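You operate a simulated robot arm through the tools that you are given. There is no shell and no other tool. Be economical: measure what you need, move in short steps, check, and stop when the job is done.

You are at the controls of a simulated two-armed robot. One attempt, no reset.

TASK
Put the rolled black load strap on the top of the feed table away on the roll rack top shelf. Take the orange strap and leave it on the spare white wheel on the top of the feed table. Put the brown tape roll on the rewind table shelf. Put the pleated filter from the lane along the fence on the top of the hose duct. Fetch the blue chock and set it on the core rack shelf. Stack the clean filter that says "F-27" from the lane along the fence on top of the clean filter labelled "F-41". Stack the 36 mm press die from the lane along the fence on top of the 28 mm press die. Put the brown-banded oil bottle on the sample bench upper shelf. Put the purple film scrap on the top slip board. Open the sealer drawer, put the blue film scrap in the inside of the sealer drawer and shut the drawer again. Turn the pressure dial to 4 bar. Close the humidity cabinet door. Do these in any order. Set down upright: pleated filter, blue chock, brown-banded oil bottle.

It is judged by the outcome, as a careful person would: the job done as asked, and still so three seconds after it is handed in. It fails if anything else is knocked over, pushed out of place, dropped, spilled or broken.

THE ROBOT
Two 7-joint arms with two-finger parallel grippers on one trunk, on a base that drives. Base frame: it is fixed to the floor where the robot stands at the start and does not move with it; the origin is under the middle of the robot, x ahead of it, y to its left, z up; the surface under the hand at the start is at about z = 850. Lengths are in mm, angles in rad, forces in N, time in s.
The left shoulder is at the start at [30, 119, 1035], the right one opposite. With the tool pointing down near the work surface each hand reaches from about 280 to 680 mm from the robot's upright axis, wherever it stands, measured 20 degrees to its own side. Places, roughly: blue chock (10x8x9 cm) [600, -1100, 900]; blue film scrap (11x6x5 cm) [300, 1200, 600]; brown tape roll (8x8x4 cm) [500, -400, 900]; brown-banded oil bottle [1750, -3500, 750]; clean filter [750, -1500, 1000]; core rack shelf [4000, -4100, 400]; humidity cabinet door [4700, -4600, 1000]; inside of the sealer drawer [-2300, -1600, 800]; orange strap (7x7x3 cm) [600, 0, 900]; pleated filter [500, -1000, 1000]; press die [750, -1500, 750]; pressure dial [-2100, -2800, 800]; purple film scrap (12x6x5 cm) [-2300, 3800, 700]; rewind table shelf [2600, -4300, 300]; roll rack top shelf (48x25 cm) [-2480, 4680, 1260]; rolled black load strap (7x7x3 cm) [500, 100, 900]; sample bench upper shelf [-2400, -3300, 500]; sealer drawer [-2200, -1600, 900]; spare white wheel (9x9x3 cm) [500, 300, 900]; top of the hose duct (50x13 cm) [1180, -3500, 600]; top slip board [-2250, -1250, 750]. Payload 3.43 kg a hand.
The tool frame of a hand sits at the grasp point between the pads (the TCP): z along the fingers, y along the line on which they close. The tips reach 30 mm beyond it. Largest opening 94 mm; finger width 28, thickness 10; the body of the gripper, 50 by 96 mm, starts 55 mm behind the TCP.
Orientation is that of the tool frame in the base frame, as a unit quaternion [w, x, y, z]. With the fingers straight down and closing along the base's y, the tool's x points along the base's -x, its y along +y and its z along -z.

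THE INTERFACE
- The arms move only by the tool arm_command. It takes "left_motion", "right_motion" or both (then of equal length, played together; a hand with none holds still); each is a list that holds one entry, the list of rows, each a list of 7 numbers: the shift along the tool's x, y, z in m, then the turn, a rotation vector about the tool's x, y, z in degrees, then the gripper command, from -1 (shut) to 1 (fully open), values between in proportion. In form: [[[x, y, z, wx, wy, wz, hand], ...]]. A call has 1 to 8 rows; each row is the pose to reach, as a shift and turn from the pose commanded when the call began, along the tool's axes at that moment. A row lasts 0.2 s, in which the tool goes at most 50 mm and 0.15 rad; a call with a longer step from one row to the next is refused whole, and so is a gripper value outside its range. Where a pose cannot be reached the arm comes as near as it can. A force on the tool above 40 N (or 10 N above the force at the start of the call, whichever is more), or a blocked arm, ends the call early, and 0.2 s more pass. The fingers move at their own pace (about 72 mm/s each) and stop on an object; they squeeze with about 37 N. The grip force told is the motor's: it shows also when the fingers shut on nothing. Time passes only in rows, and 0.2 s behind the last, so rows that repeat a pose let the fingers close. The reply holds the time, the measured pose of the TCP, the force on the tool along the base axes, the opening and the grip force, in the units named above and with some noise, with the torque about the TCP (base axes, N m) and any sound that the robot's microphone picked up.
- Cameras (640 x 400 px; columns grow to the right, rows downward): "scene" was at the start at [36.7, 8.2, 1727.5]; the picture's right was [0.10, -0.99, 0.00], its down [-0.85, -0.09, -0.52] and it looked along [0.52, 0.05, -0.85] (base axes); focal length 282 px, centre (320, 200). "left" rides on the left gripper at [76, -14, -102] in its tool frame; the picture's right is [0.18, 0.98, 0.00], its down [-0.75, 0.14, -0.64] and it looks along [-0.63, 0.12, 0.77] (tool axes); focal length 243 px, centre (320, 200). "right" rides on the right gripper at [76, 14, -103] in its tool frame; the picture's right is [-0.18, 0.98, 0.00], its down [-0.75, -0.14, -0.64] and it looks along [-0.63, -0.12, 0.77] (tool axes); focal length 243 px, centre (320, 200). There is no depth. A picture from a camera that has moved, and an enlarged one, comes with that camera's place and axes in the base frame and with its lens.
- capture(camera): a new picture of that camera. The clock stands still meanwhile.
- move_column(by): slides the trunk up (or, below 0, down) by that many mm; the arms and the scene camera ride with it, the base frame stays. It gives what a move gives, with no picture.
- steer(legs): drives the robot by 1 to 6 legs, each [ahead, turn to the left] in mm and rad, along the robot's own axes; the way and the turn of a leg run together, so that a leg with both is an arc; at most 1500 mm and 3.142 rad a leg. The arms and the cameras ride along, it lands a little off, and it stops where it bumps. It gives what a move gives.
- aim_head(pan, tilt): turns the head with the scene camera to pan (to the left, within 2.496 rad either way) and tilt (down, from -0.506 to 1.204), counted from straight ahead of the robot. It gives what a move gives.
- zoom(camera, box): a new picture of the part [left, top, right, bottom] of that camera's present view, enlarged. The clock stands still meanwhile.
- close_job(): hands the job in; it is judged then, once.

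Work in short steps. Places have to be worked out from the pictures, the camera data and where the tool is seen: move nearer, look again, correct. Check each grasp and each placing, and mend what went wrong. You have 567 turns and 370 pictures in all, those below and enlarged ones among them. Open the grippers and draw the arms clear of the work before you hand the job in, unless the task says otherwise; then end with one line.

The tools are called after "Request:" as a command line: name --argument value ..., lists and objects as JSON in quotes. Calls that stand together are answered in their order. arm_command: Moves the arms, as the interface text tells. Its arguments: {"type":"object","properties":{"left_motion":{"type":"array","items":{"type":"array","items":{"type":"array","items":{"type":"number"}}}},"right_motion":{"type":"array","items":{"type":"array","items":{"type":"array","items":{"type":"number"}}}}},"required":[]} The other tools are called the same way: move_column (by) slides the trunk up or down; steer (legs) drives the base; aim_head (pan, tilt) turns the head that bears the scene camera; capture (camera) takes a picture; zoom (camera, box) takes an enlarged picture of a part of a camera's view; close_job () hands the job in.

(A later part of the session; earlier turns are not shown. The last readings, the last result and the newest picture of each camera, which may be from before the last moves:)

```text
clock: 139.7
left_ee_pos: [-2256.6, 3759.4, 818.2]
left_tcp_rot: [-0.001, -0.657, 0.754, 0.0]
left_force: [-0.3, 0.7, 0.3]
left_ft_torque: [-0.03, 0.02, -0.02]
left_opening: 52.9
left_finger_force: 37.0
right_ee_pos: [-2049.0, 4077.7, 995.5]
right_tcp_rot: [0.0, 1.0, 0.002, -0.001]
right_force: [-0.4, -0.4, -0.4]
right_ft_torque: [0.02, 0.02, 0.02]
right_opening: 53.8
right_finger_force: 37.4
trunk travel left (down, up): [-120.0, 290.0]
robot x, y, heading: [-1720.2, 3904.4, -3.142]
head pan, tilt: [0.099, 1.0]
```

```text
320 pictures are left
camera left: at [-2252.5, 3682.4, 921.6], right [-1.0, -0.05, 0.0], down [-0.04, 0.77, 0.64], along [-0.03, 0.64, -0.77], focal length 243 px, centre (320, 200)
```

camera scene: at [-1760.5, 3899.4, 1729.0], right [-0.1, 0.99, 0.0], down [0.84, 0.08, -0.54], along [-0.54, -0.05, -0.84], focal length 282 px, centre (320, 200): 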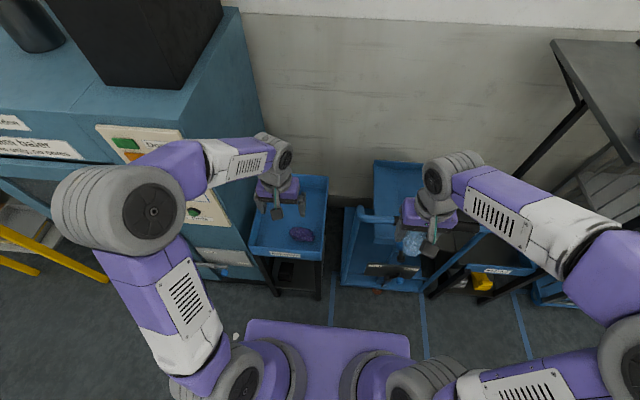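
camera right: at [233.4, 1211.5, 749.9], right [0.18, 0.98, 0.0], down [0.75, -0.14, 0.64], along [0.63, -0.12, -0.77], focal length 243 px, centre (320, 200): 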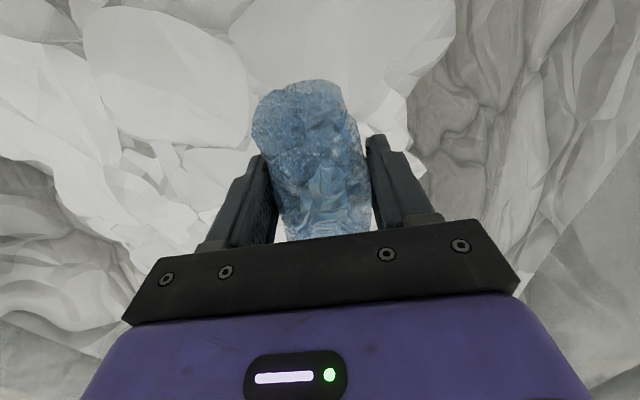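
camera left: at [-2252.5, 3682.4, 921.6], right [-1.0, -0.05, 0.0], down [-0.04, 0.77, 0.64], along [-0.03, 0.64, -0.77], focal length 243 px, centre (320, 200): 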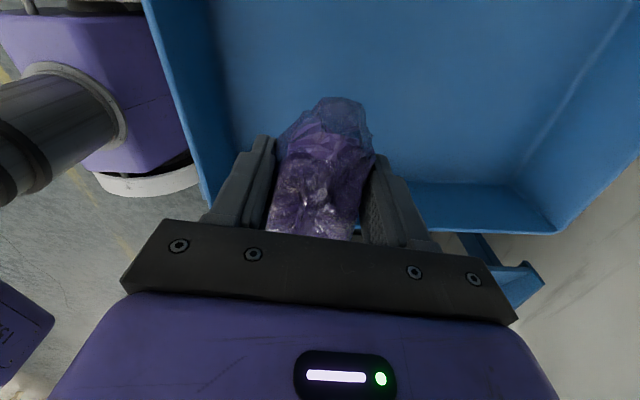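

Purple scrap held. Raise the trunk, back off and drive along the aisle toward the sealer bench at y≈−1300.

Request:
move_column --by 180

Request:
steer --legs '[[-500, 0], [0, 1.571], [1500, 0], [1500, 0], [1500, 0]]'

Request:
aim_head --pan -0.4 --tilt 0.4

Request:
capture --camera "scene"

```text
clock: 141.7
left_ee_pos: [-2256.5, 3759.8, 997.9]
left_tcp_rot: [-0.001, -0.658, 0.753, 0.0]
left_force: [-1.3, -0.4, 0.0]
left_ft_torque: [0.02, 0.02, -0.01]
left_opening: 52.4
left_finger_force: 36.8
right_ee_pos: [-2048.9, 4077.8, 1175.2]
right_tcp_rot: [0.0, 1.0, 0.002, 0.0]
right_force: [0.0, 0.7, -0.3]
right_ft_torque: [-0.01, 0.0, 0.0]
right_opening: 54.3
right_finger_force: 37.0
trunk travel left (down, up): [-300.0, 110.0]
robot x, y, heading: [-1721.3, 3905.8, -3.141]
head pan, tilt: [0.099, 1.0]
```

```text
clock: 169.5
left_ee_pos: [-844.6, -1095.5, 998.3]
left_tcp_rot: [0.002, 0.999, -0.038, 0.0]
left_force: [0.6, -0.9, 0.1]
left_ft_torque: [-0.03, 0.01, 0.01]
left_opening: 52.3
left_finger_force: 36.6
right_ee_pos: [-1173.6, -905.3, 1175.4]
right_tcp_rot: [0.0, 0.685, 0.729, 0.0]
right_force: [0.3, 0.0, -0.1]
right_ft_torque: [-0.03, 0.0, 0.0]
right_opening: 54.1
right_finger_force: 37.2
trunk travel left (down, up): [-300.0, 110.0]
robot x, y, heading: [-1021.3, -563.1, -1.512]
head pan, tilt: [0.099, 1.0]
```

```text
clock: 170.5
left_ee_pos: [-843.7, -1094.9, 997.3]
left_tcp_rot: [0.001, 0.999, -0.038, 0.001]
left_force: [0.5, 0.7, 0.1]
left_ft_torque: [-0.02, -0.05, 0.03]
left_opening: 52.6
left_finger_force: 37.3
right_ee_pos: [-1175.1, -905.3, 1175.3]
right_tcp_rot: [0.001, 0.684, 0.729, -0.001]
right_force: [0.0, 0.2, -0.4]
right_ft_torque: [-0.01, 0.01, 0.0]
right_opening: 53.9
right_finger_force: 37.3
trunk travel left (down, up): [-300.0, 110.0]
robot x, y, heading: [-1019.9, -565.5, -1.513]
head pan, tilt: [-0.4, 0.4]
```

```text
319 pictures are left
camera scene: at [-1054.9, -623.4, 1779.1], right [-0.94, 0.33, 0.0], down [0.13, 0.37, -0.92], along [-0.31, -0.87, -0.39], focal length 282 px, centre (320, 200)
```

scene: 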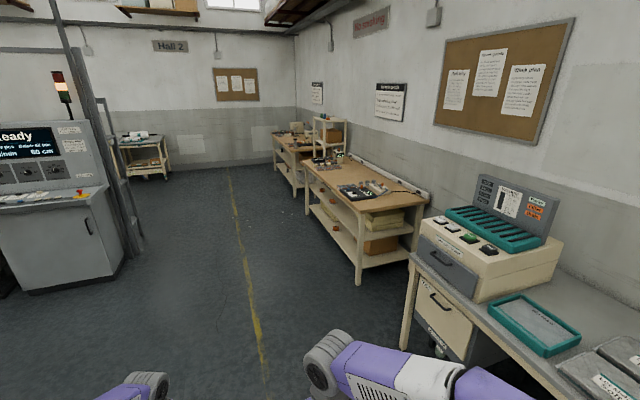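

The sealer (drawer with handle) and boards are on the right desk. Zoom in on them.

Request:
aim_head --pan -0.75 --tilt 0.55

Request:
zoom --camera "scene" --box '[180, 80, 560, 318]'

```text
clock: 171.3
left_ee_pos: [-844.3, -1094.7, 998.3]
left_tcp_rot: [0.002, 0.999, -0.039, 0.001]
left_force: [0.5, -0.3, -0.7]
left_ft_torque: [-0.03, -0.03, -0.03]
left_opening: 52.3
left_finger_force: 36.7
right_ee_pos: [-1174.0, -905.8, 1176.0]
right_tcp_rot: [0.0, 0.685, 0.729, 0.0]
right_force: [1.7, 0.1, -0.5]
right_ft_torque: [0.0, 0.01, -0.02]
right_opening: 54.0
right_finger_force: 36.8
trunk travel left (down, up): [-300.0, 110.0]
robot x, y, heading: [-1024.2, -567.6, -1.512]
head pan, tilt: [-0.75, 0.55]
```

```text
1.68 times, centred on (370, 199) of scene
camera zoom: at [-1081.2, -605.2, 1765.5], right [-0.77, 0.64, 0.0], down [0.33, 0.4, -0.85], along [-0.54, -0.66, -0.52], focal length 474 px, centre (236, 202)
```

zoom: 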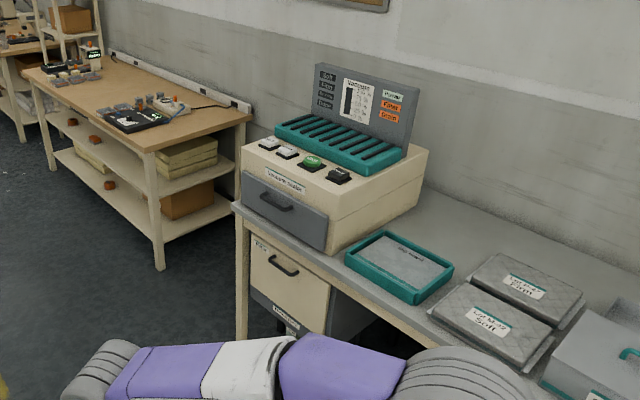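

Request:
zoom --camera "scene" --box '[380, 200, 540, 300]'

Request:
zoom --camera "scene" --box '[310, 100, 470, 240]'

```text
4.00 times, centred on (460, 250) of scene
camera zoom: at [-1081.2, -605.2, 1765.5], right [-0.77, 0.64, 0.0], down [0.33, 0.4, -0.85], along [-0.54, -0.66, -0.52], focal length 1128 px, centre (-240, 0)
```

zoom: 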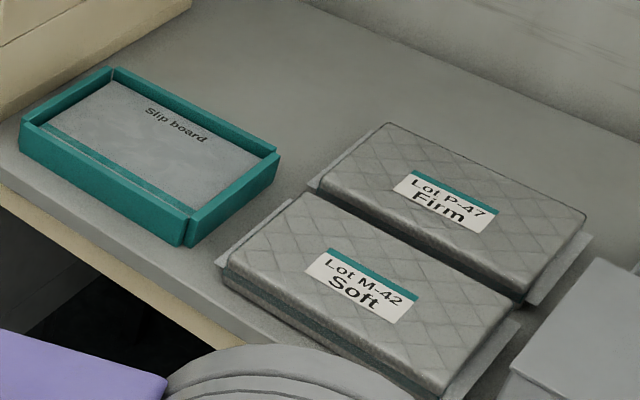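

```text
2.86 times, centred on (390, 170) of scene
camera zoom: at [-1081.2, -605.2, 1765.5], right [-0.77, 0.64, 0.0], down [0.33, 0.4, -0.85], along [-0.54, -0.66, -0.52], focal length 806 px, centre (120, 286)
```

zoom: 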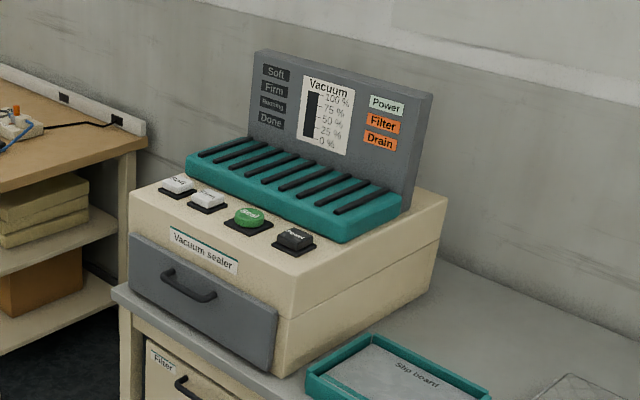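

The teal tray holds the slip board: centre ≈[-2295,-1228]. Sealer drawer handle ≈[-2124,-1650]. Driving to face the desk at [-1500,-1180].

Request:
steer --legs '[[0, -0.719], [776, 0], [0, -0.911]]'

Request:
aim_head --pan 0.15 --tilt 0.7

Request:
capture --camera "scene"

```text
clock: 179.8
left_ee_pos: [-2044.4, -1338.7, 999.1]
left_tcp_rot: [-0.002, -0.659, 0.752, 0.001]
left_force: [0.7, -0.7, 0.0]
left_ft_torque: [-0.03, -0.03, 0.02]
left_opening: 52.4
left_finger_force: 36.6
right_ee_pos: [-1835.3, -1021.6, 1176.0]
right_tcp_rot: [0.0, 1.0, 0.005, -0.001]
right_force: [0.4, 0.3, -0.6]
right_ft_torque: [0.0, 0.0, -0.02]
right_opening: 54.0
right_finger_force: 36.8
trunk travel left (down, up): [-300.0, 110.0]
robot x, y, heading: [-1508.7, -1191.8, -3.136]
head pan, tilt: [-0.75, 0.55]
```

```text
clock: 181.1
left_ee_pos: [-2043.2, -1340.6, 997.7]
left_tcp_rot: [-0.002, -0.66, 0.752, 0.001]
left_force: [0.0, 0.1, -0.6]
left_ft_torque: [0.01, -0.01, 0.01]
left_opening: 52.3
left_finger_force: 37.4
right_ee_pos: [-1835.5, -1020.7, 1175.8]
right_tcp_rot: [0.0, 1.0, 0.005, -0.001]
right_force: [0.9, -0.4, -0.6]
right_ft_torque: [0.01, 0.01, -0.02]
right_opening: 53.7
right_finger_force: 37.0
trunk travel left (down, up): [-300.0, 110.0]
robot x, y, heading: [-1503.3, -1192.9, -3.138]
head pan, tilt: [0.15, 0.7]
```

```text
315 pictures are left
camera scene: at [-1561.6, -1203.9, 1752.4], right [-0.15, 0.99, 0.0], down [0.64, 0.1, -0.77], along [-0.76, -0.12, -0.64], focal length 282 px, centre (320, 200)
```

scene: 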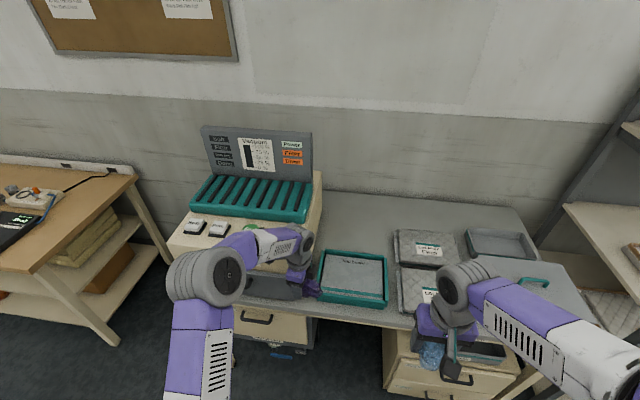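

Slip tray centre ≈[-2265,-1172]. Before driving in, shift the left hand 150 mm away from the sealer and back a bit.

Request:
arm_command --left_motion '[[[-0.04, -0.007, 0, 0, 0, 0, -1], [-0.08, -0.014, 0, 0, 0, 0, -1], [-0.12, -0.021, 0, 0, 0, 0, -1], [-0.155, -0.029, 0, 0, 0, 0, -1]]]'

Request:
steer --legs '[[230, 0]]'

Request:
capture --camera "left"

Request:
capture --camera "scene"

```text
clock: 182.1
left_ee_pos: [-1992.8, -1191.8, 996.6]
left_tcp_rot: [-0.001, -0.659, 0.752, 0.0]
left_force: [-0.6, -0.9, -0.3]
left_ft_torque: [0.02, 0.07, -0.02]
left_opening: 52.3
left_finger_force: 37.1
right_ee_pos: [-1834.9, -1019.7, 1175.3]
right_tcp_rot: [0.001, 1.0, 0.004, -0.001]
right_force: [-0.2, 0.0, -1.1]
right_ft_torque: [0.02, -0.01, -0.02]
right_opening: 53.7
right_finger_force: 37.2
trunk travel left (down, up): [-300.0, 110.0]
robot x, y, heading: [-1508.3, -1190.9, -3.138]
head pan, tilt: [0.15, 0.7]
```

```text
clock: 183.7
left_ee_pos: [-2214.1, -1191.4, 995.7]
left_tcp_rot: [-0.001, -0.657, 0.754, 0.0]
left_force: [0.7, 0.2, 0.1]
left_ft_torque: [-0.03, 0.0, -0.01]
left_opening: 52.3
left_finger_force: 37.5
right_ee_pos: [-2055.9, -1019.8, 1175.3]
right_tcp_rot: [0.0, 1.0, 0.002, 0.001]
right_force: [0.5, 0.5, -1.3]
right_ft_torque: [0.0, -0.03, 0.03]
right_opening: 54.0
right_finger_force: 36.6
trunk travel left (down, up): [-300.0, 110.0]
robot x, y, heading: [-1724.8, -1194.2, -3.139]
head pan, tilt: [0.15, 0.7]
```

```text
314 pictures are left
camera left: at [-2209.6, -1268.3, 1099.6], right [-1.0, -0.05, 0.0], down [-0.04, 0.77, 0.64], along [-0.03, 0.64, -0.77], focal length 243 px, centre (320, 200)
```

left: 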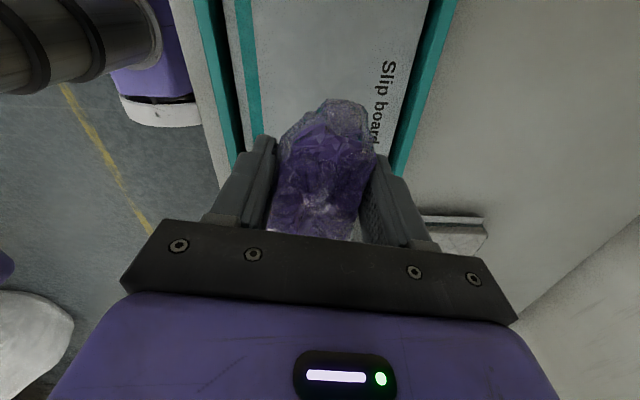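

```text
313 pictures are left
camera scene: at [-1781.8, -1204.4, 1752.4], right [-0.15, 0.99, 0.0], down [0.64, 0.1, -0.76], along [-0.76, -0.11, -0.64], focal length 282 px, centre (320, 200)
```

scene: 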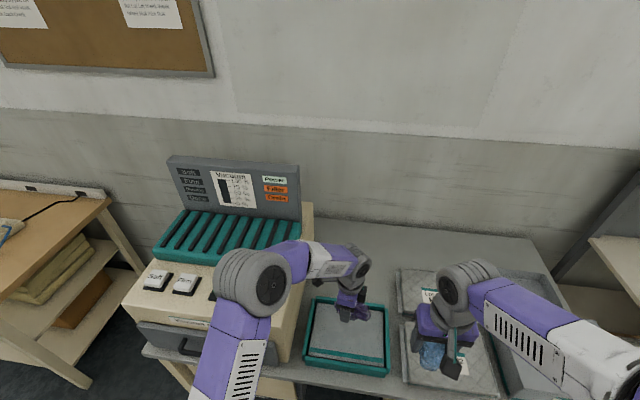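

Board centre ≈[-2240,-1172]. Move over it and down to z≈860.

Request:
arm_command --left_motion '[[[-0.015, 0.028, 0.03, 0, 0, 0, -1], [-0.015, 0.028, 0.07, 0, 0, 0, -1], [-0.015, 0.028, 0.11, 0, 0, 0, -1], [-0.015, 0.028, 0.135, 0, 0, 0, -1]]]'

Request:
capture --camera "left"

```text
clock: 184.7
left_ee_pos: [-2241.1, -1171.6, 862.2]
left_tcp_rot: [-0.002, -0.659, 0.752, 0.002]
left_force: [-1.8, 0.8, 3.9]
left_ft_torque: [0.01, -0.02, 0.04]
left_opening: 52.6
left_finger_force: 37.0
right_ee_pos: [-2053.8, -1020.7, 1174.5]
right_tcp_rot: [-0.001, 1.0, 0.003, -0.001]
right_force: [-0.2, 0.1, -0.3]
right_ft_torque: [0.01, -0.01, 0.0]
right_opening: 53.9
right_finger_force: 37.1
trunk travel left (down, up): [-300.0, 110.0]
robot x, y, heading: [-1724.9, -1192.0, -3.146]
head pan, tilt: [0.15, 0.7]
```

```text
312 pictures are left
camera left: at [-2235.6, -1249.1, 964.4], right [-1.0, -0.05, 0.01], down [-0.03, 0.77, 0.64], along [-0.04, 0.64, -0.77], focal length 243 px, centre (320, 200)
```

left: 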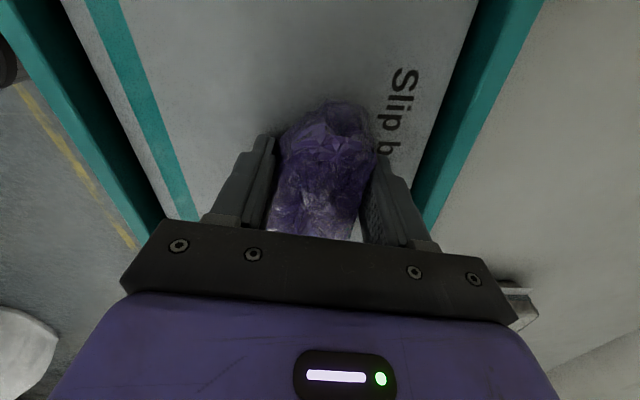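

Already lightly touching (3.9 N). Lower 2 mm more, then check.

Request:
arm_command --left_motion '[[[0, 0, 0.0015, 0, 0, 0, -1], [0, 0, 0.003, 0, 0, 0, -1]]]'

```text
clock: 185.3
left_ee_pos: [-2240.7, -1172.2, 861.2]
left_tcp_rot: [-0.003, -0.658, 0.753, 0.003]
left_force: [-1.6, -0.5, 24.2]
left_ft_torque: [0.02, -0.32, 0.02]
left_opening: 52.4
left_finger_force: 37.1
right_ee_pos: [-2054.5, -1021.5, 1177.2]
right_tcp_rot: [0.0, 1.0, 0.003, -0.002]
right_force: [-0.2, -0.3, -0.3]
right_ft_torque: [0.03, 0.02, 0.0]
right_opening: 54.0
right_finger_force: 36.9
trunk travel left (down, up): [-300.0, 110.0]
robot x, y, heading: [-1727.4, -1192.2, -3.143]
head pan, tilt: [0.15, 0.7]
```

Firm contact with the board. Ease up 2 mm, open and rise.

Request:
arm_command --left_motion '[[[0, 0, -0.003, 0, 0, 0, -1], [0, 0, -0.003, 0, 0, 0, 0], [0, 0, -0.003, 0, 0, 0, 0.8], [0, 0, -0.003, 0, 0, 0, 0.8], [0, 0, -0.04, 0, 0, 0, 0.8], [0, 0, -0.085, 0, 0, 0, 0.8], [0, 0, -0.13, 0, 0, 0, 0.8]]]'

Request:
capture --camera "left"

```text
clock: 186.9
left_ee_pos: [-2237.5, -1170.6, 989.1]
left_tcp_rot: [-0.001, -0.658, 0.753, 0.001]
left_force: [0.8, -0.3, -0.2]
left_ft_torque: [0.02, -0.01, 0.01]
left_opening: 84.5
left_finger_force: 0.1
right_ee_pos: [-2055.2, -1019.7, 1176.5]
right_tcp_rot: [-0.001, 1.0, 0.003, -0.001]
right_force: [1.0, -0.3, -0.6]
right_ft_torque: [-0.02, -0.01, 0.02]
right_opening: 54.0
right_finger_force: 36.6
trunk travel left (down, up): [-300.0, 110.0]
robot x, y, heading: [-1724.5, -1192.1, -3.141]
head pan, tilt: [0.15, 0.7]
```

```text
311 pictures are left
camera left: at [-2233.1, -1247.9, 1092.3], right [-1.0, -0.05, 0.0], down [-0.04, 0.77, 0.64], along [-0.03, 0.64, -0.77], focal length 243 px, centre (320, 200)
```

left: 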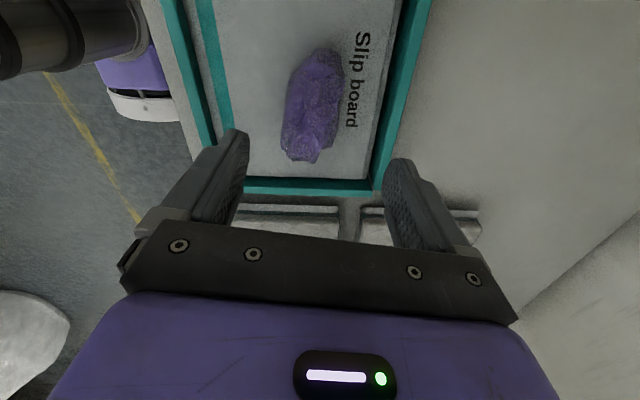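

Purple scrap is on the slip board. Back off and shift over to face the sealer drawer.

Request:
steer --legs '[[-350, 0], [0, 1.571], [380, 0], [0, -1.571]]'

Request:
capture --camera "scene"

Request:
zoom --camera "scene" --box '[200, 160, 440, 310]'

```text
clock: 198.8
left_ee_pos: [-1900.5, -1532.0, 988.7]
left_tcp_rot: [-0.001, -0.642, 0.767, 0.0]
left_force: [-0.2, -0.9, 0.7]
left_ft_torque: [0.05, 0.0, 0.03]
left_opening: 84.7
left_finger_force: 0.1
right_ee_pos: [-1710.2, -1388.8, 1175.4]
right_tcp_rot: [0.0, 1.0, -0.018, -0.001]
right_force: [-0.3, -0.8, -0.7]
right_ft_torque: [-0.04, 0.0, -0.01]
right_opening: 53.8
right_finger_force: 37.1
trunk travel left (down, up): [-300.0, 110.0]
robot x, y, heading: [-1388.0, -1572.4, 3.1]
head pan, tilt: [0.15, 0.7]
```

```text
310 pictures are left
camera scene: at [-1444.8, -1584.1, 1752.4], right [-0.11, 0.99, 0.0], down [0.64, 0.07, -0.76], along [-0.76, -0.08, -0.64], focal length 282 px, centre (320, 200)
```

scene: 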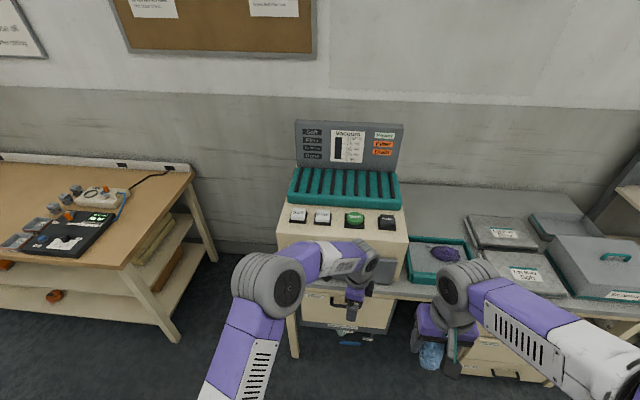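

```text
2.67 times, centred on (320, 235) of scene
camera zoom: at [-1444.8, -1584.1, 1752.4], right [-0.11, 0.99, 0.0], down [0.64, 0.07, -0.76], along [-0.76, -0.08, -0.64], focal length 752 px, centre (320, 107)
```

zoom: 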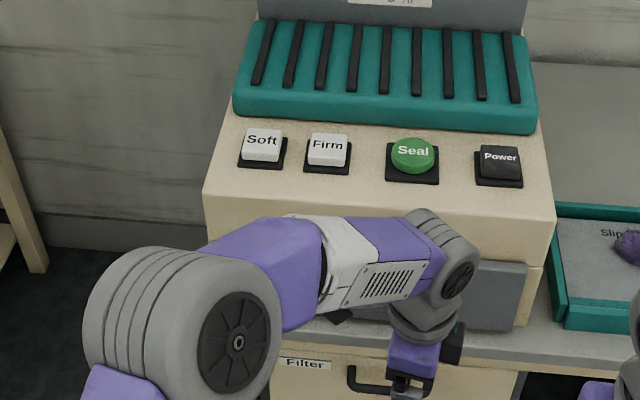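

The left forearm hides the handle; move the left hand 220 mm to its left and look again.

Request:
arm_command --left_motion '[[[0.045, 0, -0.01, 0, 0, 0, 0.8], [0.09, 0, -0.02, 0, 0, 0, 0.8], [0.135, 0, -0.03, 0, 0, 0, 0.8], [0.18, 0, -0.04, 0, 0, 0, 0.8], [0.225, 0, -0.04, 0, 0, 0, 0.8]]]'

Request:
zoom --camera "scene" --box '[220, 190, 460, 340]'

```text
clock: 200.0
left_ee_pos: [-1939.8, -1754.2, 1024.2]
left_tcp_rot: [-0.002, -0.642, 0.767, 0.002]
left_force: [-0.7, -0.1, 0.2]
left_ft_torque: [0.01, -0.02, 0.0]
left_opening: 84.7
left_finger_force: 0.1
right_ee_pos: [-1711.4, -1390.4, 1175.8]
right_tcp_rot: [0.0, 1.0, -0.018, -0.001]
right_force: [-0.1, -0.5, 0.2]
right_ft_torque: [0.03, -0.01, 0.05]
right_opening: 53.9
right_finger_force: 37.1
trunk travel left (down, up): [-300.0, 110.0]
robot x, y, heading: [-1389.7, -1575.1, 3.099]
head pan, tilt: [0.15, 0.7]
```

```text
2.67 times, centred on (340, 265) of scene
camera zoom: at [-1445.0, -1585.6, 1752.3], right [-0.11, 0.99, 0.0], down [0.64, 0.07, -0.76], along [-0.76, -0.08, -0.64], focal length 752 px, centre (267, 27)
```

zoom: 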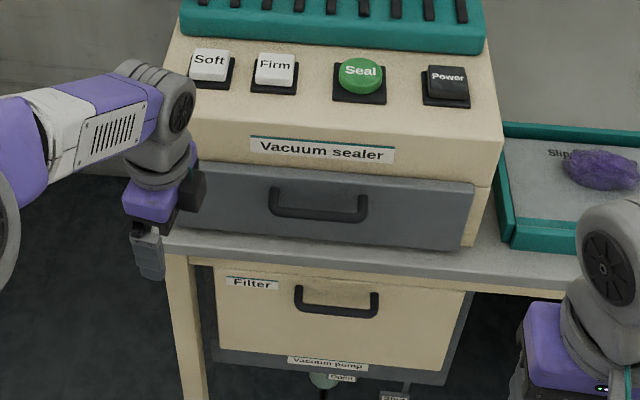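

Handle visible. To fix its depth, take a view from the right-hand camera too.

Request:
capture --camera "right"

```text
307 pictures are left
camera right: at [-1635.5, -1406.7, 1278.9], right [-0.22, -0.98, 0.0], down [-0.75, 0.17, 0.64], along [-0.63, 0.14, -0.77], focal length 243 px, centre (320, 200)
```

right: 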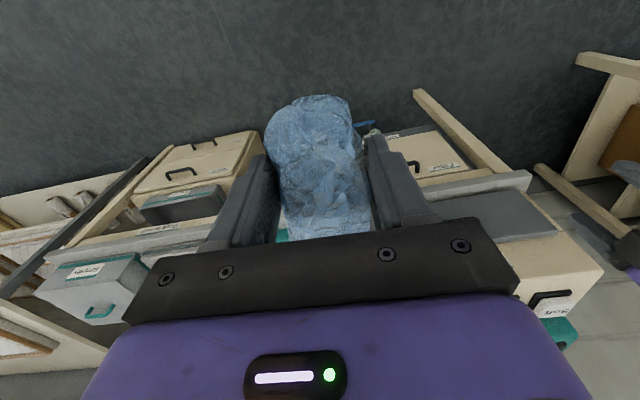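

Not useful. Drive ahead 150 mm and view the handle again for triangulation.

Request:
steer --legs '[[150, 0.04]]'

Request:
zoom --camera "scene" --box '[220, 220, 460, 370]'

```text
clock: 201.3
left_ee_pos: [-2048.7, -1765.5, 1023.5]
left_tcp_rot: [0.011, -0.653, 0.757, -0.008]
left_force: [18.3, -1.3, 5.6]
left_ft_torque: [-0.07, 0.56, 0.17]
left_opening: 74.2
left_finger_force: 0.0
right_ee_pos: [-1842.1, -1397.8, 1177.4]
right_tcp_rot: [0.0, 1.0, 0.0, -0.002]
right_force: [1.0, -0.6, -1.8]
right_ft_torque: [0.01, 0.04, -0.01]
right_opening: 53.8
right_finger_force: 36.8
trunk travel left (down, up): [-300.0, 110.0]
robot x, y, heading: [-1518.7, -1570.8, 3.138]
head pan, tilt: [0.15, 0.7]
stopped in leg 1: the force on the tool passed its limit at 48 N (the readings are from after the stop); the commanded pose is now the measured one
```

```text
2.67 times, centred on (340, 295) of scene
camera zoom: at [-1567.2, -1582.9, 1752.5], right [-0.14, 0.99, 0.0], down [0.64, 0.09, -0.77], along [-0.76, -0.11, -0.64], focal length 752 px, centre (267, -53)
```

zoom: 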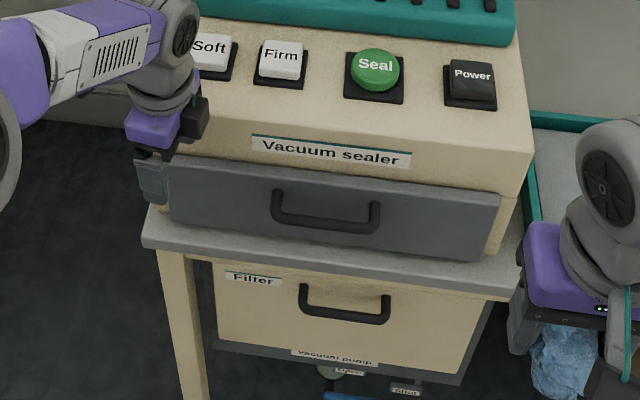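

The left finger nudged the sealer front and the drive stopped (so its front is at x≈−2095). Back off 120 mm and square up the wrist by −8.4°.

Request:
steer --legs '[[-130, 0]]'

Request:
arm_command --left_motion '[[[0, 0, 0, 0, 0, -8.4, 0.8], [0, 0, 0, 0, 0, -8.4, 0.8]]]'

Request:
arm_command --left_motion '[[[0, 0, 0, -8.4, 0, 0, 0.8], [-0.02, 0, 0, -16.8, 0, 0, 0.8], [-0.04, 0, 0, -25.2, 0, 0, 0.8], [-0.06, -0.01, 0, -33.6, 0, 0, 0.8], [-0.08, -0.02, 0, -42, 0, 0, 0.8], [-0.1, -0.03, 0, -50.4, 0, 0, 0.8], [-0.12, -0.03, 0, -58.8, 0, 0, 0.8], [-0.14, -0.03, 0, -67.2, 0, 0, 0.8]]]'

```text
clock: 202.6
left_ee_pos: [-1924.1, -1764.0, 1023.2]
left_tcp_rot: [0.009, -0.652, 0.758, -0.006]
left_force: [1.0, 0.1, 0.1]
left_ft_torque: [-0.02, -0.02, 0.01]
left_opening: 84.7
left_finger_force: 0.1
right_ee_pos: [-1714.2, -1396.7, 1176.3]
right_tcp_rot: [0.0, 1.0, -0.001, -0.001]
right_force: [0.1, 0.1, 0.1]
right_ft_torque: [-0.02, -0.01, -0.01]
right_opening: 53.8
right_finger_force: 37.2
trunk travel left (down, up): [-300.0, 110.0]
robot x, y, heading: [-1388.6, -1574.2, 3.132]
head pan, tilt: [0.15, 0.7]
```

```text
clock: 203.2
left_ee_pos: [-1924.9, -1764.6, 1023.0]
left_tcp_rot: [0.008, -0.706, 0.708, -0.006]
left_force: [-0.9, 0.2, 0.0]
left_ft_torque: [-0.01, -0.03, 0.02]
left_opening: 84.8
left_finger_force: 0.2
right_ee_pos: [-1713.2, -1398.0, 1176.1]
right_tcp_rot: [0.0, 1.0, -0.002, -0.001]
right_force: [0.5, 0.2, 0.3]
right_ft_torque: [0.01, -0.02, -0.01]
right_opening: 53.9
right_finger_force: 36.7
trunk travel left (down, up): [-300.0, 110.0]
robot x, y, heading: [-1385.7, -1572.4, 3.134]
head pan, tilt: [0.15, 0.7]
```

```text
clock: 205.0
left_ee_pos: [-1894.5, -1623.2, 1025.9]
left_tcp_rot: [-0.384, -0.592, 0.594, 0.387]
left_force: [0.0, -0.3, -0.1]
left_ft_torque: [0.05, -0.02, 0.01]
left_opening: 84.6
left_finger_force: 0.0
right_ee_pos: [-1713.5, -1398.2, 1175.6]
right_tcp_rot: [0.0, 1.0, -0.002, -0.001]
right_force: [-0.5, 0.6, -0.9]
right_ft_torque: [-0.03, -0.03, 0.0]
right_opening: 53.8
right_finger_force: 36.8
trunk travel left (down, up): [-300.0, 110.0]
robot x, y, heading: [-1389.6, -1570.3, 3.132]
head pan, tilt: [0.15, 0.7]
```

Reachable. Finish the tilt to horizontal.

Request:
arm_command --left_motion '[[[0, 0, 0, -8.4, 0, 0, 0.8], [0, 0, 0, -16.8, 0, 0, 0.8], [0, 0, 0, -24, 0, 0, 0.8]]]'

Request:
capture --camera "left"

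Request:
capture --camera "scene"

```text
clock: 205.8
left_ee_pos: [-1893.7, -1624.6, 1025.3]
left_tcp_rot: [-0.499, -0.499, 0.5, 0.503]
left_force: [0.0, -0.5, 0.3]
left_ft_torque: [-0.02, 0.01, 0.0]
left_opening: 84.7
left_finger_force: 0.1
right_ee_pos: [-1714.8, -1398.9, 1174.8]
right_tcp_rot: [0.0, 1.0, -0.002, -0.001]
right_force: [0.5, -0.4, -1.2]
right_ft_torque: [0.01, -0.02, -0.01]
right_opening: 53.7
right_finger_force: 37.1
trunk travel left (down, up): [-300.0, 110.0]
robot x, y, heading: [-1385.5, -1574.2, 3.133]
head pan, tilt: [0.15, 0.7]
```

```text
305 pictures are left
camera left: at [-1791.7, -1700.7, 1010.6], right [0.0, -0.19, 0.98], down [0.65, 0.75, 0.14], along [-0.76, 0.63, 0.12], focal length 243 px, centre (320, 200)
```

left: 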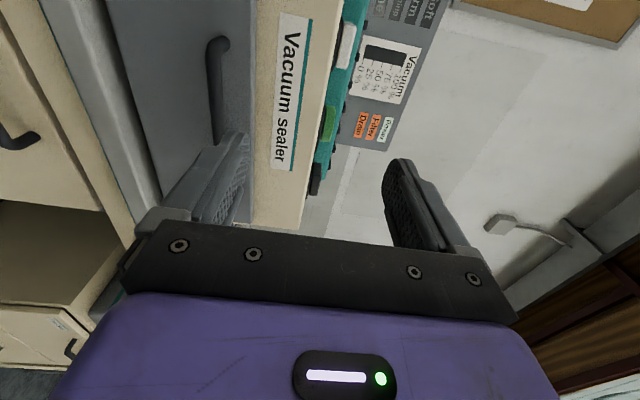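

```text
304 pictures are left
camera scene: at [-1442.1, -1583.6, 1752.4], right [-0.14, 0.99, 0.0], down [0.64, 0.09, -0.76], along [-0.76, -0.11, -0.64], focal length 282 px, centre (320, 200)
```

scene: 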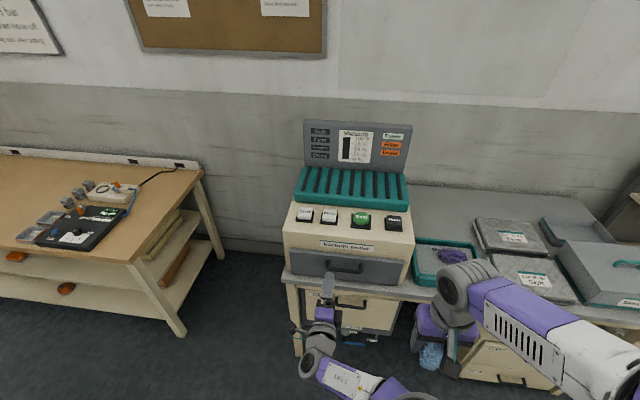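

Handle bar judged at x≈−2048, y≈−1650…−1520, z≈924. Align the hand in front of it.

Request:
arm_command --left_motion '[[[-0.01, -0.04, 0, 0, 0, 0, 0.6], [-0.02, -0.08, 0.01, 0, 0, 0, 0.4], [-0.035, -0.101, 0.04, 0, 0, 0, 0.3], [-0.035, -0.101, 0.08, 0, 0, 0, 0.3], [-0.035, -0.101, 0.1, 0, 0, 0, 0.3]]]'

Request:
capture --camera "left"

Request:
zoom --camera "scene" --box '[240, 200, 440, 325]'

```text
clock: 207.0
left_ee_pos: [-1993.4, -1588.3, 922.5]
left_tcp_rot: [-0.498, -0.5, 0.501, 0.501]
left_force: [0.0, 0.4, 0.2]
left_ft_torque: [0.01, 0.0, -0.01]
left_opening: 61.2
left_finger_force: 0.1
right_ee_pos: [-1714.5, -1397.6, 1176.0]
right_tcp_rot: [0.001, 1.0, -0.002, -0.002]
right_force: [-1.0, -0.9, -0.3]
right_ft_torque: [-0.02, -0.01, 0.02]
right_opening: 53.8
right_finger_force: 37.1
trunk travel left (down, up): [-300.0, 110.0]
robot x, y, heading: [-1385.8, -1573.5, 3.135]
head pan, tilt: [0.15, 0.7]
```

```text
303 pictures are left
camera left: at [-1891.7, -1665.6, 909.4], right [0.0, -0.19, 0.98], down [0.64, 0.75, 0.14], along [-0.76, 0.63, 0.12], focal length 243 px, centre (320, 200)
```

left: 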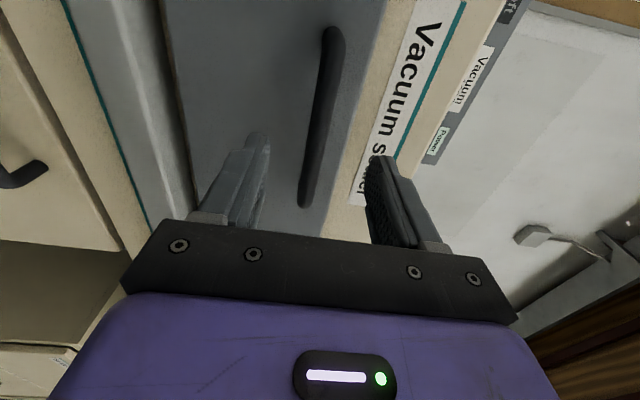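

```text
3.20 times, centred on (340, 262) of scene
camera zoom: at [-1442.1, -1583.8, 1752.4], right [-0.14, 0.99, 0.0], down [0.64, 0.09, -0.76], along [-0.76, -0.11, -0.64], focal length 902 px, centre (256, 0)
```

zoom: 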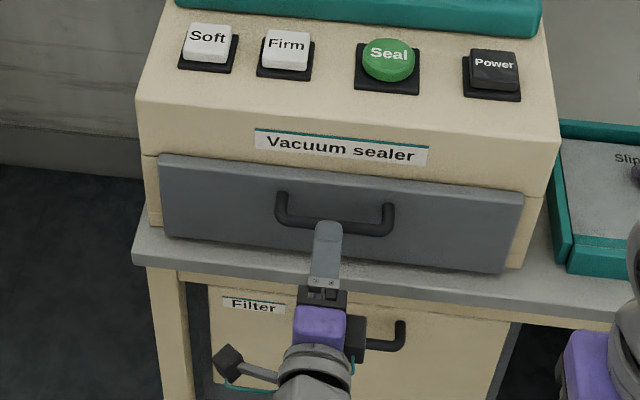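

The bar is nicely between the fingers. Advance 50 mm and close on it.

Request:
arm_command --left_motion '[[[0, 0, 0.025, 0, 0, 0, 0.3], [0, 0, 0.05, 0, 0, 0, 0.3]]]'

Request:
capture --camera "left"

```text
clock: 207.6
left_ee_pos: [-2044.3, -1588.2, 922.0]
left_tcp_rot: [-0.498, -0.5, 0.501, 0.501]
left_force: [-0.1, -0.3, 0.6]
left_ft_torque: [0.01, -0.02, -0.01]
left_opening: 61.0
left_finger_force: 0.1
right_ee_pos: [-1715.0, -1397.7, 1176.8]
right_tcp_rot: [0.0, 1.0, -0.002, 0.0]
right_force: [-0.1, 0.6, 0.0]
right_ft_torque: [-0.01, 0.01, -0.01]
right_opening: 53.6
right_finger_force: 36.9
trunk travel left (down, up): [-300.0, 110.0]
robot x, y, heading: [-1386.2, -1573.3, 3.132]
head pan, tilt: [0.15, 0.7]
```

```text
301 pictures are left
camera left: at [-1942.2, -1665.4, 908.5], right [0.0, -0.19, 0.98], down [0.64, 0.75, 0.14], along [-0.76, 0.63, 0.12], focal length 243 px, centre (320, 200)
```

left: 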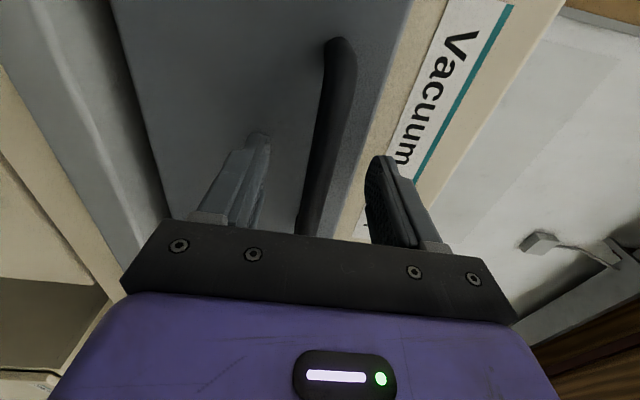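

Request:
arm_command --left_motion '[[[0, 0, 0, 0, 0, 0, -1], [0, 0, 0, 0, 0, 0, -1], [0, 0, 0, 0, 0, 0, -1], [0, 0, 0, 0, 0, 0, -1]]]'

```text
clock: 208.6
left_ee_pos: [-2042.1, -1588.6, 920.8]
left_tcp_rot: [-0.497, -0.501, 0.502, 0.5]
left_force: [20.1, 1.0, -7.8]
left_ft_torque: [0.07, -0.02, 0.37]
left_opening: 13.8
left_finger_force: 44.6
right_ee_pos: [-1712.1, -1396.4, 1176.4]
right_tcp_rot: [0.0, 1.0, -0.002, -0.001]
right_force: [0.1, -0.7, -0.4]
right_ft_torque: [0.03, -0.03, 0.02]
right_opening: 53.7
right_finger_force: 37.0
trunk travel left (down, up): [-300.0, 110.0]
robot x, y, heading: [-1386.0, -1574.1, 3.133]
head pan, tilt: [0.15, 0.7]
```

Gripped the bar (13.8 mm). Pull the drawer out gently.

Request:
arm_command --left_motion '[[[0, 0, -0.02, 0, 0, 0, -1], [0, 0, -0.04, 0, 0, 0, -1], [0, 0, -0.06, 0, 0, 0, -1], [0, 0, -0.08, 0, 0, 0, -1], [0, 0, -0.1, 0, 0, 0, -1]]]'

Request:
capture --camera "scene"

```text
clock: 209.8
left_ee_pos: [-1944.8, -1587.9, 921.2]
left_tcp_rot: [0.496, 0.502, -0.502, -0.5]
left_force: [1.7, 4.7, -21.8]
left_ft_torque: [-0.46, -0.24, 1.23]
left_opening: 13.6
left_finger_force: 45.2
right_ee_pos: [-1715.6, -1398.0, 1175.1]
right_tcp_rot: [0.001, 1.0, -0.003, 0.0]
right_force: [0.2, -0.9, -0.3]
right_ft_torque: [0.01, 0.01, 0.02]
right_opening: 53.6
right_finger_force: 37.0
trunk travel left (down, up): [-300.0, 110.0]
robot x, y, heading: [-1390.7, -1570.5, 3.134]
head pan, tilt: [0.15, 0.7]
```

```text
300 pictures are left
camera scene: at [-1444.0, -1583.1, 1752.2], right [-0.14, 0.99, 0.0], down [0.64, 0.09, -0.76], along [-0.76, -0.11, -0.65], focal length 282 px, centre (320, 200)
```

scene: 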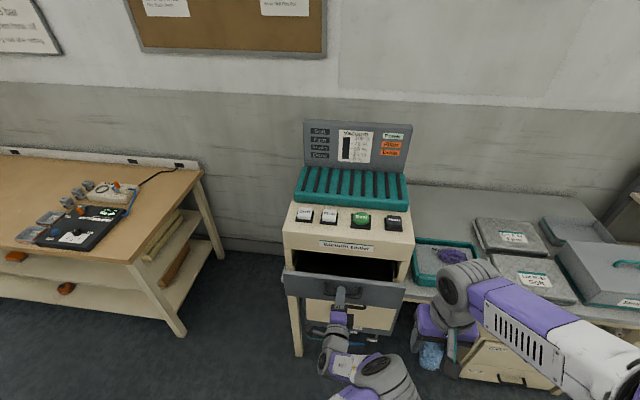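

Drawer opens. Pull another 90 mm.

Request:
arm_command --left_motion '[[[0, 0, -0.02, 0, 0, 0, -1], [0, -0.001, -0.04, 0, 0, 0, -1], [0, -0.002, -0.06, 0, 0, 0, -1], [0, -0.002, -0.08, 0, 0, 0, -1], [0, -0.002, -0.095, 0, 0, 0, -1]]]'

Request:
zoom --camera "scene" --box '[240, 200, 440, 325]'

```text
clock: 211.0
left_ee_pos: [-1848.2, -1588.4, 921.4]
left_tcp_rot: [-0.498, -0.499, 0.5, 0.503]
left_force: [0.2, 7.8, -10.1]
left_ft_torque: [-0.31, -0.17, 0.35]
left_opening: 13.5
left_finger_force: 45.1
right_ee_pos: [-1715.0, -1396.1, 1174.6]
right_tcp_rot: [0.002, 1.0, -0.001, 0.0]
right_force: [-0.3, -0.2, -0.5]
right_ft_torque: [-0.03, -0.04, 0.0]
right_opening: 53.8
right_finger_force: 36.4
trunk travel left (down, up): [-300.0, 110.0]
robot x, y, heading: [-1384.6, -1571.8, 3.133]
head pan, tilt: [0.15, 0.7]
```

```text
3.20 times, centred on (340, 262) of scene
camera zoom: at [-1442.8, -1582.5, 1752.4], right [-0.14, 0.99, 0.0], down [0.64, 0.09, -0.76], along [-0.76, -0.11, -0.64], focal length 902 px, centre (256, 0)
```

zoom: 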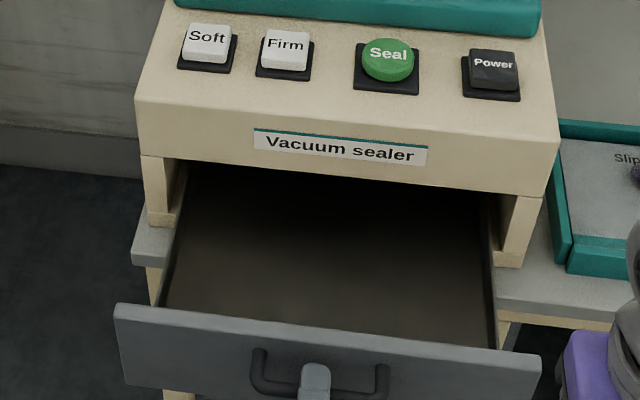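

Drawer open ~195 mm. Release the handle and draw the left hand back and aside so the right has room.

Request:
arm_command --left_motion '[[[0, 0, 0, 0, 0, 0, 0.3], [0, 0, 0, 0, 0, 0, 0.3], [0, 0, -0.04, 0, 0, 0, 0.3], [0.02, 0, -0.08, 0, 0, 0, 0.3], [0.06, 0, -0.1, 0, 0, 0, 0.3], [0.1, 0, -0.12, 0, 0, 0, 0.3], [0.14, 0, -0.13, 0, 0, 0, 0.3]]]'

Request:
arm_command --right_motion '[[[-0.045, 0.02, 0, 0, 0, 0, -1], [-0.09, 0.04, 0, 0, 0, 0, -1], [-0.135, 0.06, 0.01, 0, 0, 0, -1], [-0.175, 0.08, 0.02, 0, 0, 0, -1], [-0.215, 0.1, 0.03, 0, 0, 0, -1], [-0.25, 0.13, 0.04, 0, 0, 0, -1], [-0.275, 0.16, 0.05, 0, 0, 0, -1]]]'

Request:
capture --camera "right"

Request:
capture --camera "scene"

```text
clock: 212.6
left_ee_pos: [-1769.3, -1690.1, 928.5]
left_tcp_rot: [-0.483, -0.471, 0.442, 0.591]
left_force: [-0.8, -0.1, 0.1]
left_ft_torque: [0.01, -0.05, -0.02]
left_opening: 60.9
left_finger_force: 0.1
right_ee_pos: [-1715.4, -1398.6, 1174.8]
right_tcp_rot: [0.0, 1.0, -0.001, 0.0]
right_force: [-0.2, 0.4, -0.7]
right_ft_torque: [0.01, -0.02, -0.03]
right_opening: 53.2
right_finger_force: 37.0
trunk travel left (down, up): [-300.0, 110.0]
robot x, y, heading: [-1387.7, -1571.5, 3.133]
head pan, tilt: [0.15, 0.7]
stopped in row 7 (left hand): the arm was blocked; the commanded pose is now the measured one
```

```text
refused: row 3 steps farther than a row can; nothing moved
```

```text
298 pictures are left
camera right: at [-1639.3, -1412.8, 1278.6], right [-0.19, -0.98, 0.0], down [-0.75, 0.14, 0.64], along [-0.63, 0.12, -0.77], focal length 243 px, centre (320, 200)
```

right: 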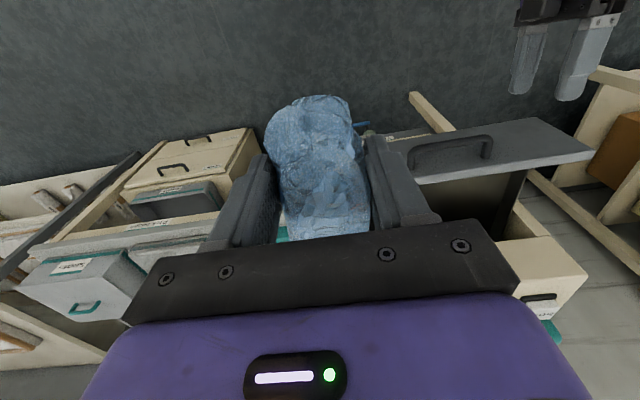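

```text
297 pictures are left
camera scene: at [-1443.6, -1585.3, 1752.3], right [-0.14, 0.99, 0.0], down [0.64, 0.09, -0.76], along [-0.76, -0.11, -0.65], focal length 282 px, centre (320, 200)
```

scene: 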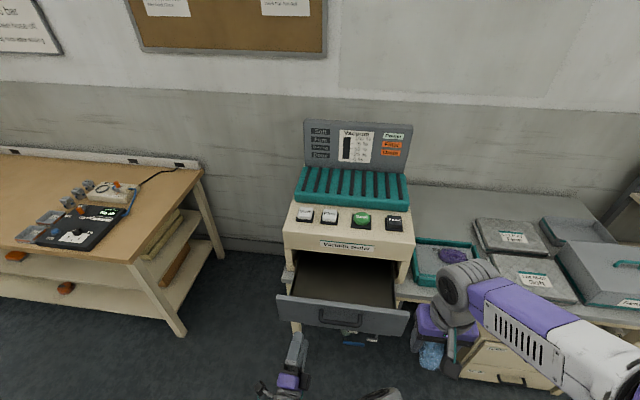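

Left hand clear (its last bit was joint-blocked, fine). Now bring the right hand over the drawer in smaller steps.

Request:
arm_command --right_motion '[[[-0.034, 0.02, 0.005, 0, 0, 0, -1], [-0.068, 0.04, 0.01, 0, 0, 0, -1], [-0.102, 0.06, 0.015, 0, 0, 0, -1], [-0.136, 0.08, 0.02, 0, 0, 0, -1], [-0.17, 0.1, 0.025, 0, 0, 0, -1], [-0.204, 0.12, 0.03, 0, 0, 0, -1], [-0.238, 0.14, 0.035, 0, 0, 0, -1], [-0.27, 0.16, 0.04, 0, 0, 0, -1]]]'

Request:
capture --camera "right"

Request:
zoom --camera "scene" --box '[240, 180, 440, 330]'

```text
clock: 214.4
left_ee_pos: [-1769.0, -1690.4, 928.8]
left_tcp_rot: [-0.483, -0.471, 0.443, 0.591]
left_force: [0.1, -0.8, 0.4]
left_ft_torque: [-0.03, 0.03, -0.02]
left_opening: 61.3
left_finger_force: 0.0
right_ee_pos: [-1983.7, -1557.9, 1133.7]
right_tcp_rot: [0.0, 1.0, -0.002, 0.001]
right_force: [-1.0, 0.7, -0.2]
right_ft_torque: [0.0, -0.04, 0.01]
right_opening: 53.7
right_finger_force: 36.8
trunk travel left (down, up): [-300.0, 110.0]
robot x, y, heading: [-1388.3, -1569.4, 3.132]
head pan, tilt: [0.15, 0.7]
```

```text
296 pictures are left
camera right: at [-1908.0, -1572.5, 1237.1], right [-0.19, -0.98, 0.0], down [-0.75, 0.14, 0.64], along [-0.63, 0.12, -0.77], focal length 243 px, centre (320, 200)
```

right: 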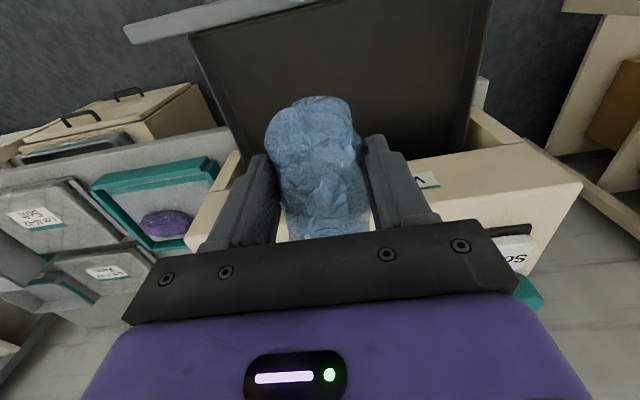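

```text
2.67 times, centred on (340, 255) of scene
camera zoom: at [-1443.8, -1585.0, 1752.2], right [-0.14, 0.99, 0.0], down [0.64, 0.09, -0.76], along [-0.76, -0.11, -0.65], focal length 752 px, centre (267, 53)
```

zoom: 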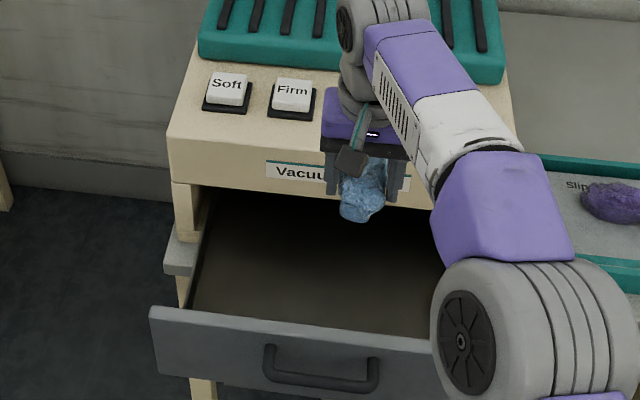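

Lower the right hand toward the drawer, shifting 25 mm deeper so its camera clears the drawer front.

Request:
arm_command --right_motion '[[[-0.01, 0, 0.04, 0, 0, 0, -1], [-0.02, 0.01, 0.08, 0, 0, 0, -1], [-0.028, 0.015, 0.12, 0, 0, 0, -1], [-0.028, 0.015, 0.16, 0, 0, 0, -1]]]'

Request:
capture --camera "right"

Request:
zoom --camera "scene" --box '[240, 180, 440, 330]'

```text
clock: 215.4
left_ee_pos: [-1767.8, -1690.1, 928.2]
left_tcp_rot: [-0.482, -0.471, 0.443, 0.591]
left_force: [-0.2, 0.3, 0.0]
left_ft_torque: [0.0, 0.01, 0.0]
left_opening: 61.1
left_finger_force: 0.1
right_ee_pos: [-2013.0, -1571.7, 975.2]
right_tcp_rot: [0.001, 1.0, -0.002, -0.001]
right_force: [0.9, -0.6, -0.1]
right_ft_torque: [0.0, -0.02, -0.01]
right_opening: 53.2
right_finger_force: 37.0
trunk travel left (down, up): [-300.0, 110.0]
robot x, y, heading: [-1386.1, -1572.1, 3.133]
head pan, tilt: [0.15, 0.7]
```

```text
294 pictures are left
camera right: at [-1937.7, -1585.4, 1077.7], right [-0.19, -0.98, 0.0], down [-0.75, 0.14, 0.64], along [-0.63, 0.12, -0.77], focal length 243 px, centre (320, 200)
```

right: 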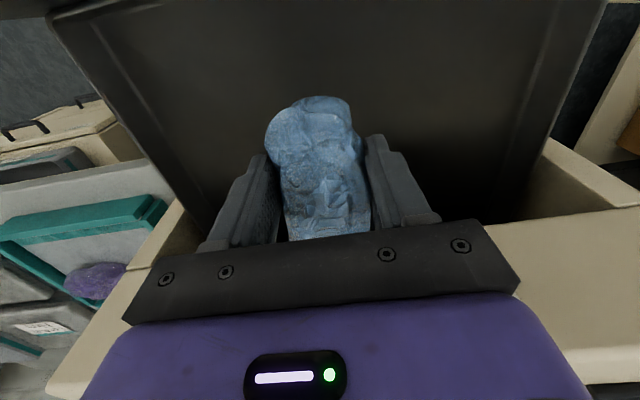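

```text
2.67 times, centred on (340, 255) of scene
camera zoom: at [-1442.1, -1583.8, 1752.4], right [-0.14, 0.99, 0.0], down [0.64, 0.09, -0.76], along [-0.76, -0.11, -0.64], focal length 752 px, centre (267, 53)
```

zoom: 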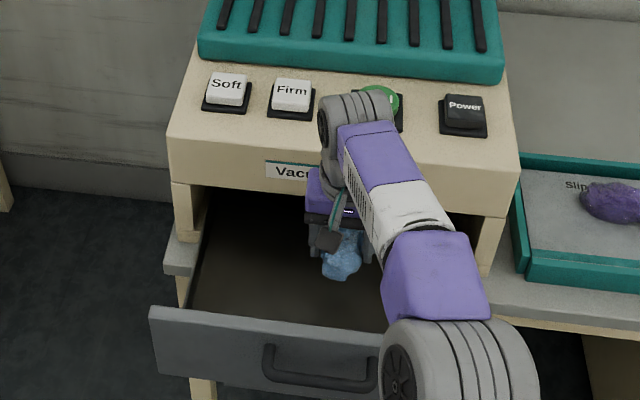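

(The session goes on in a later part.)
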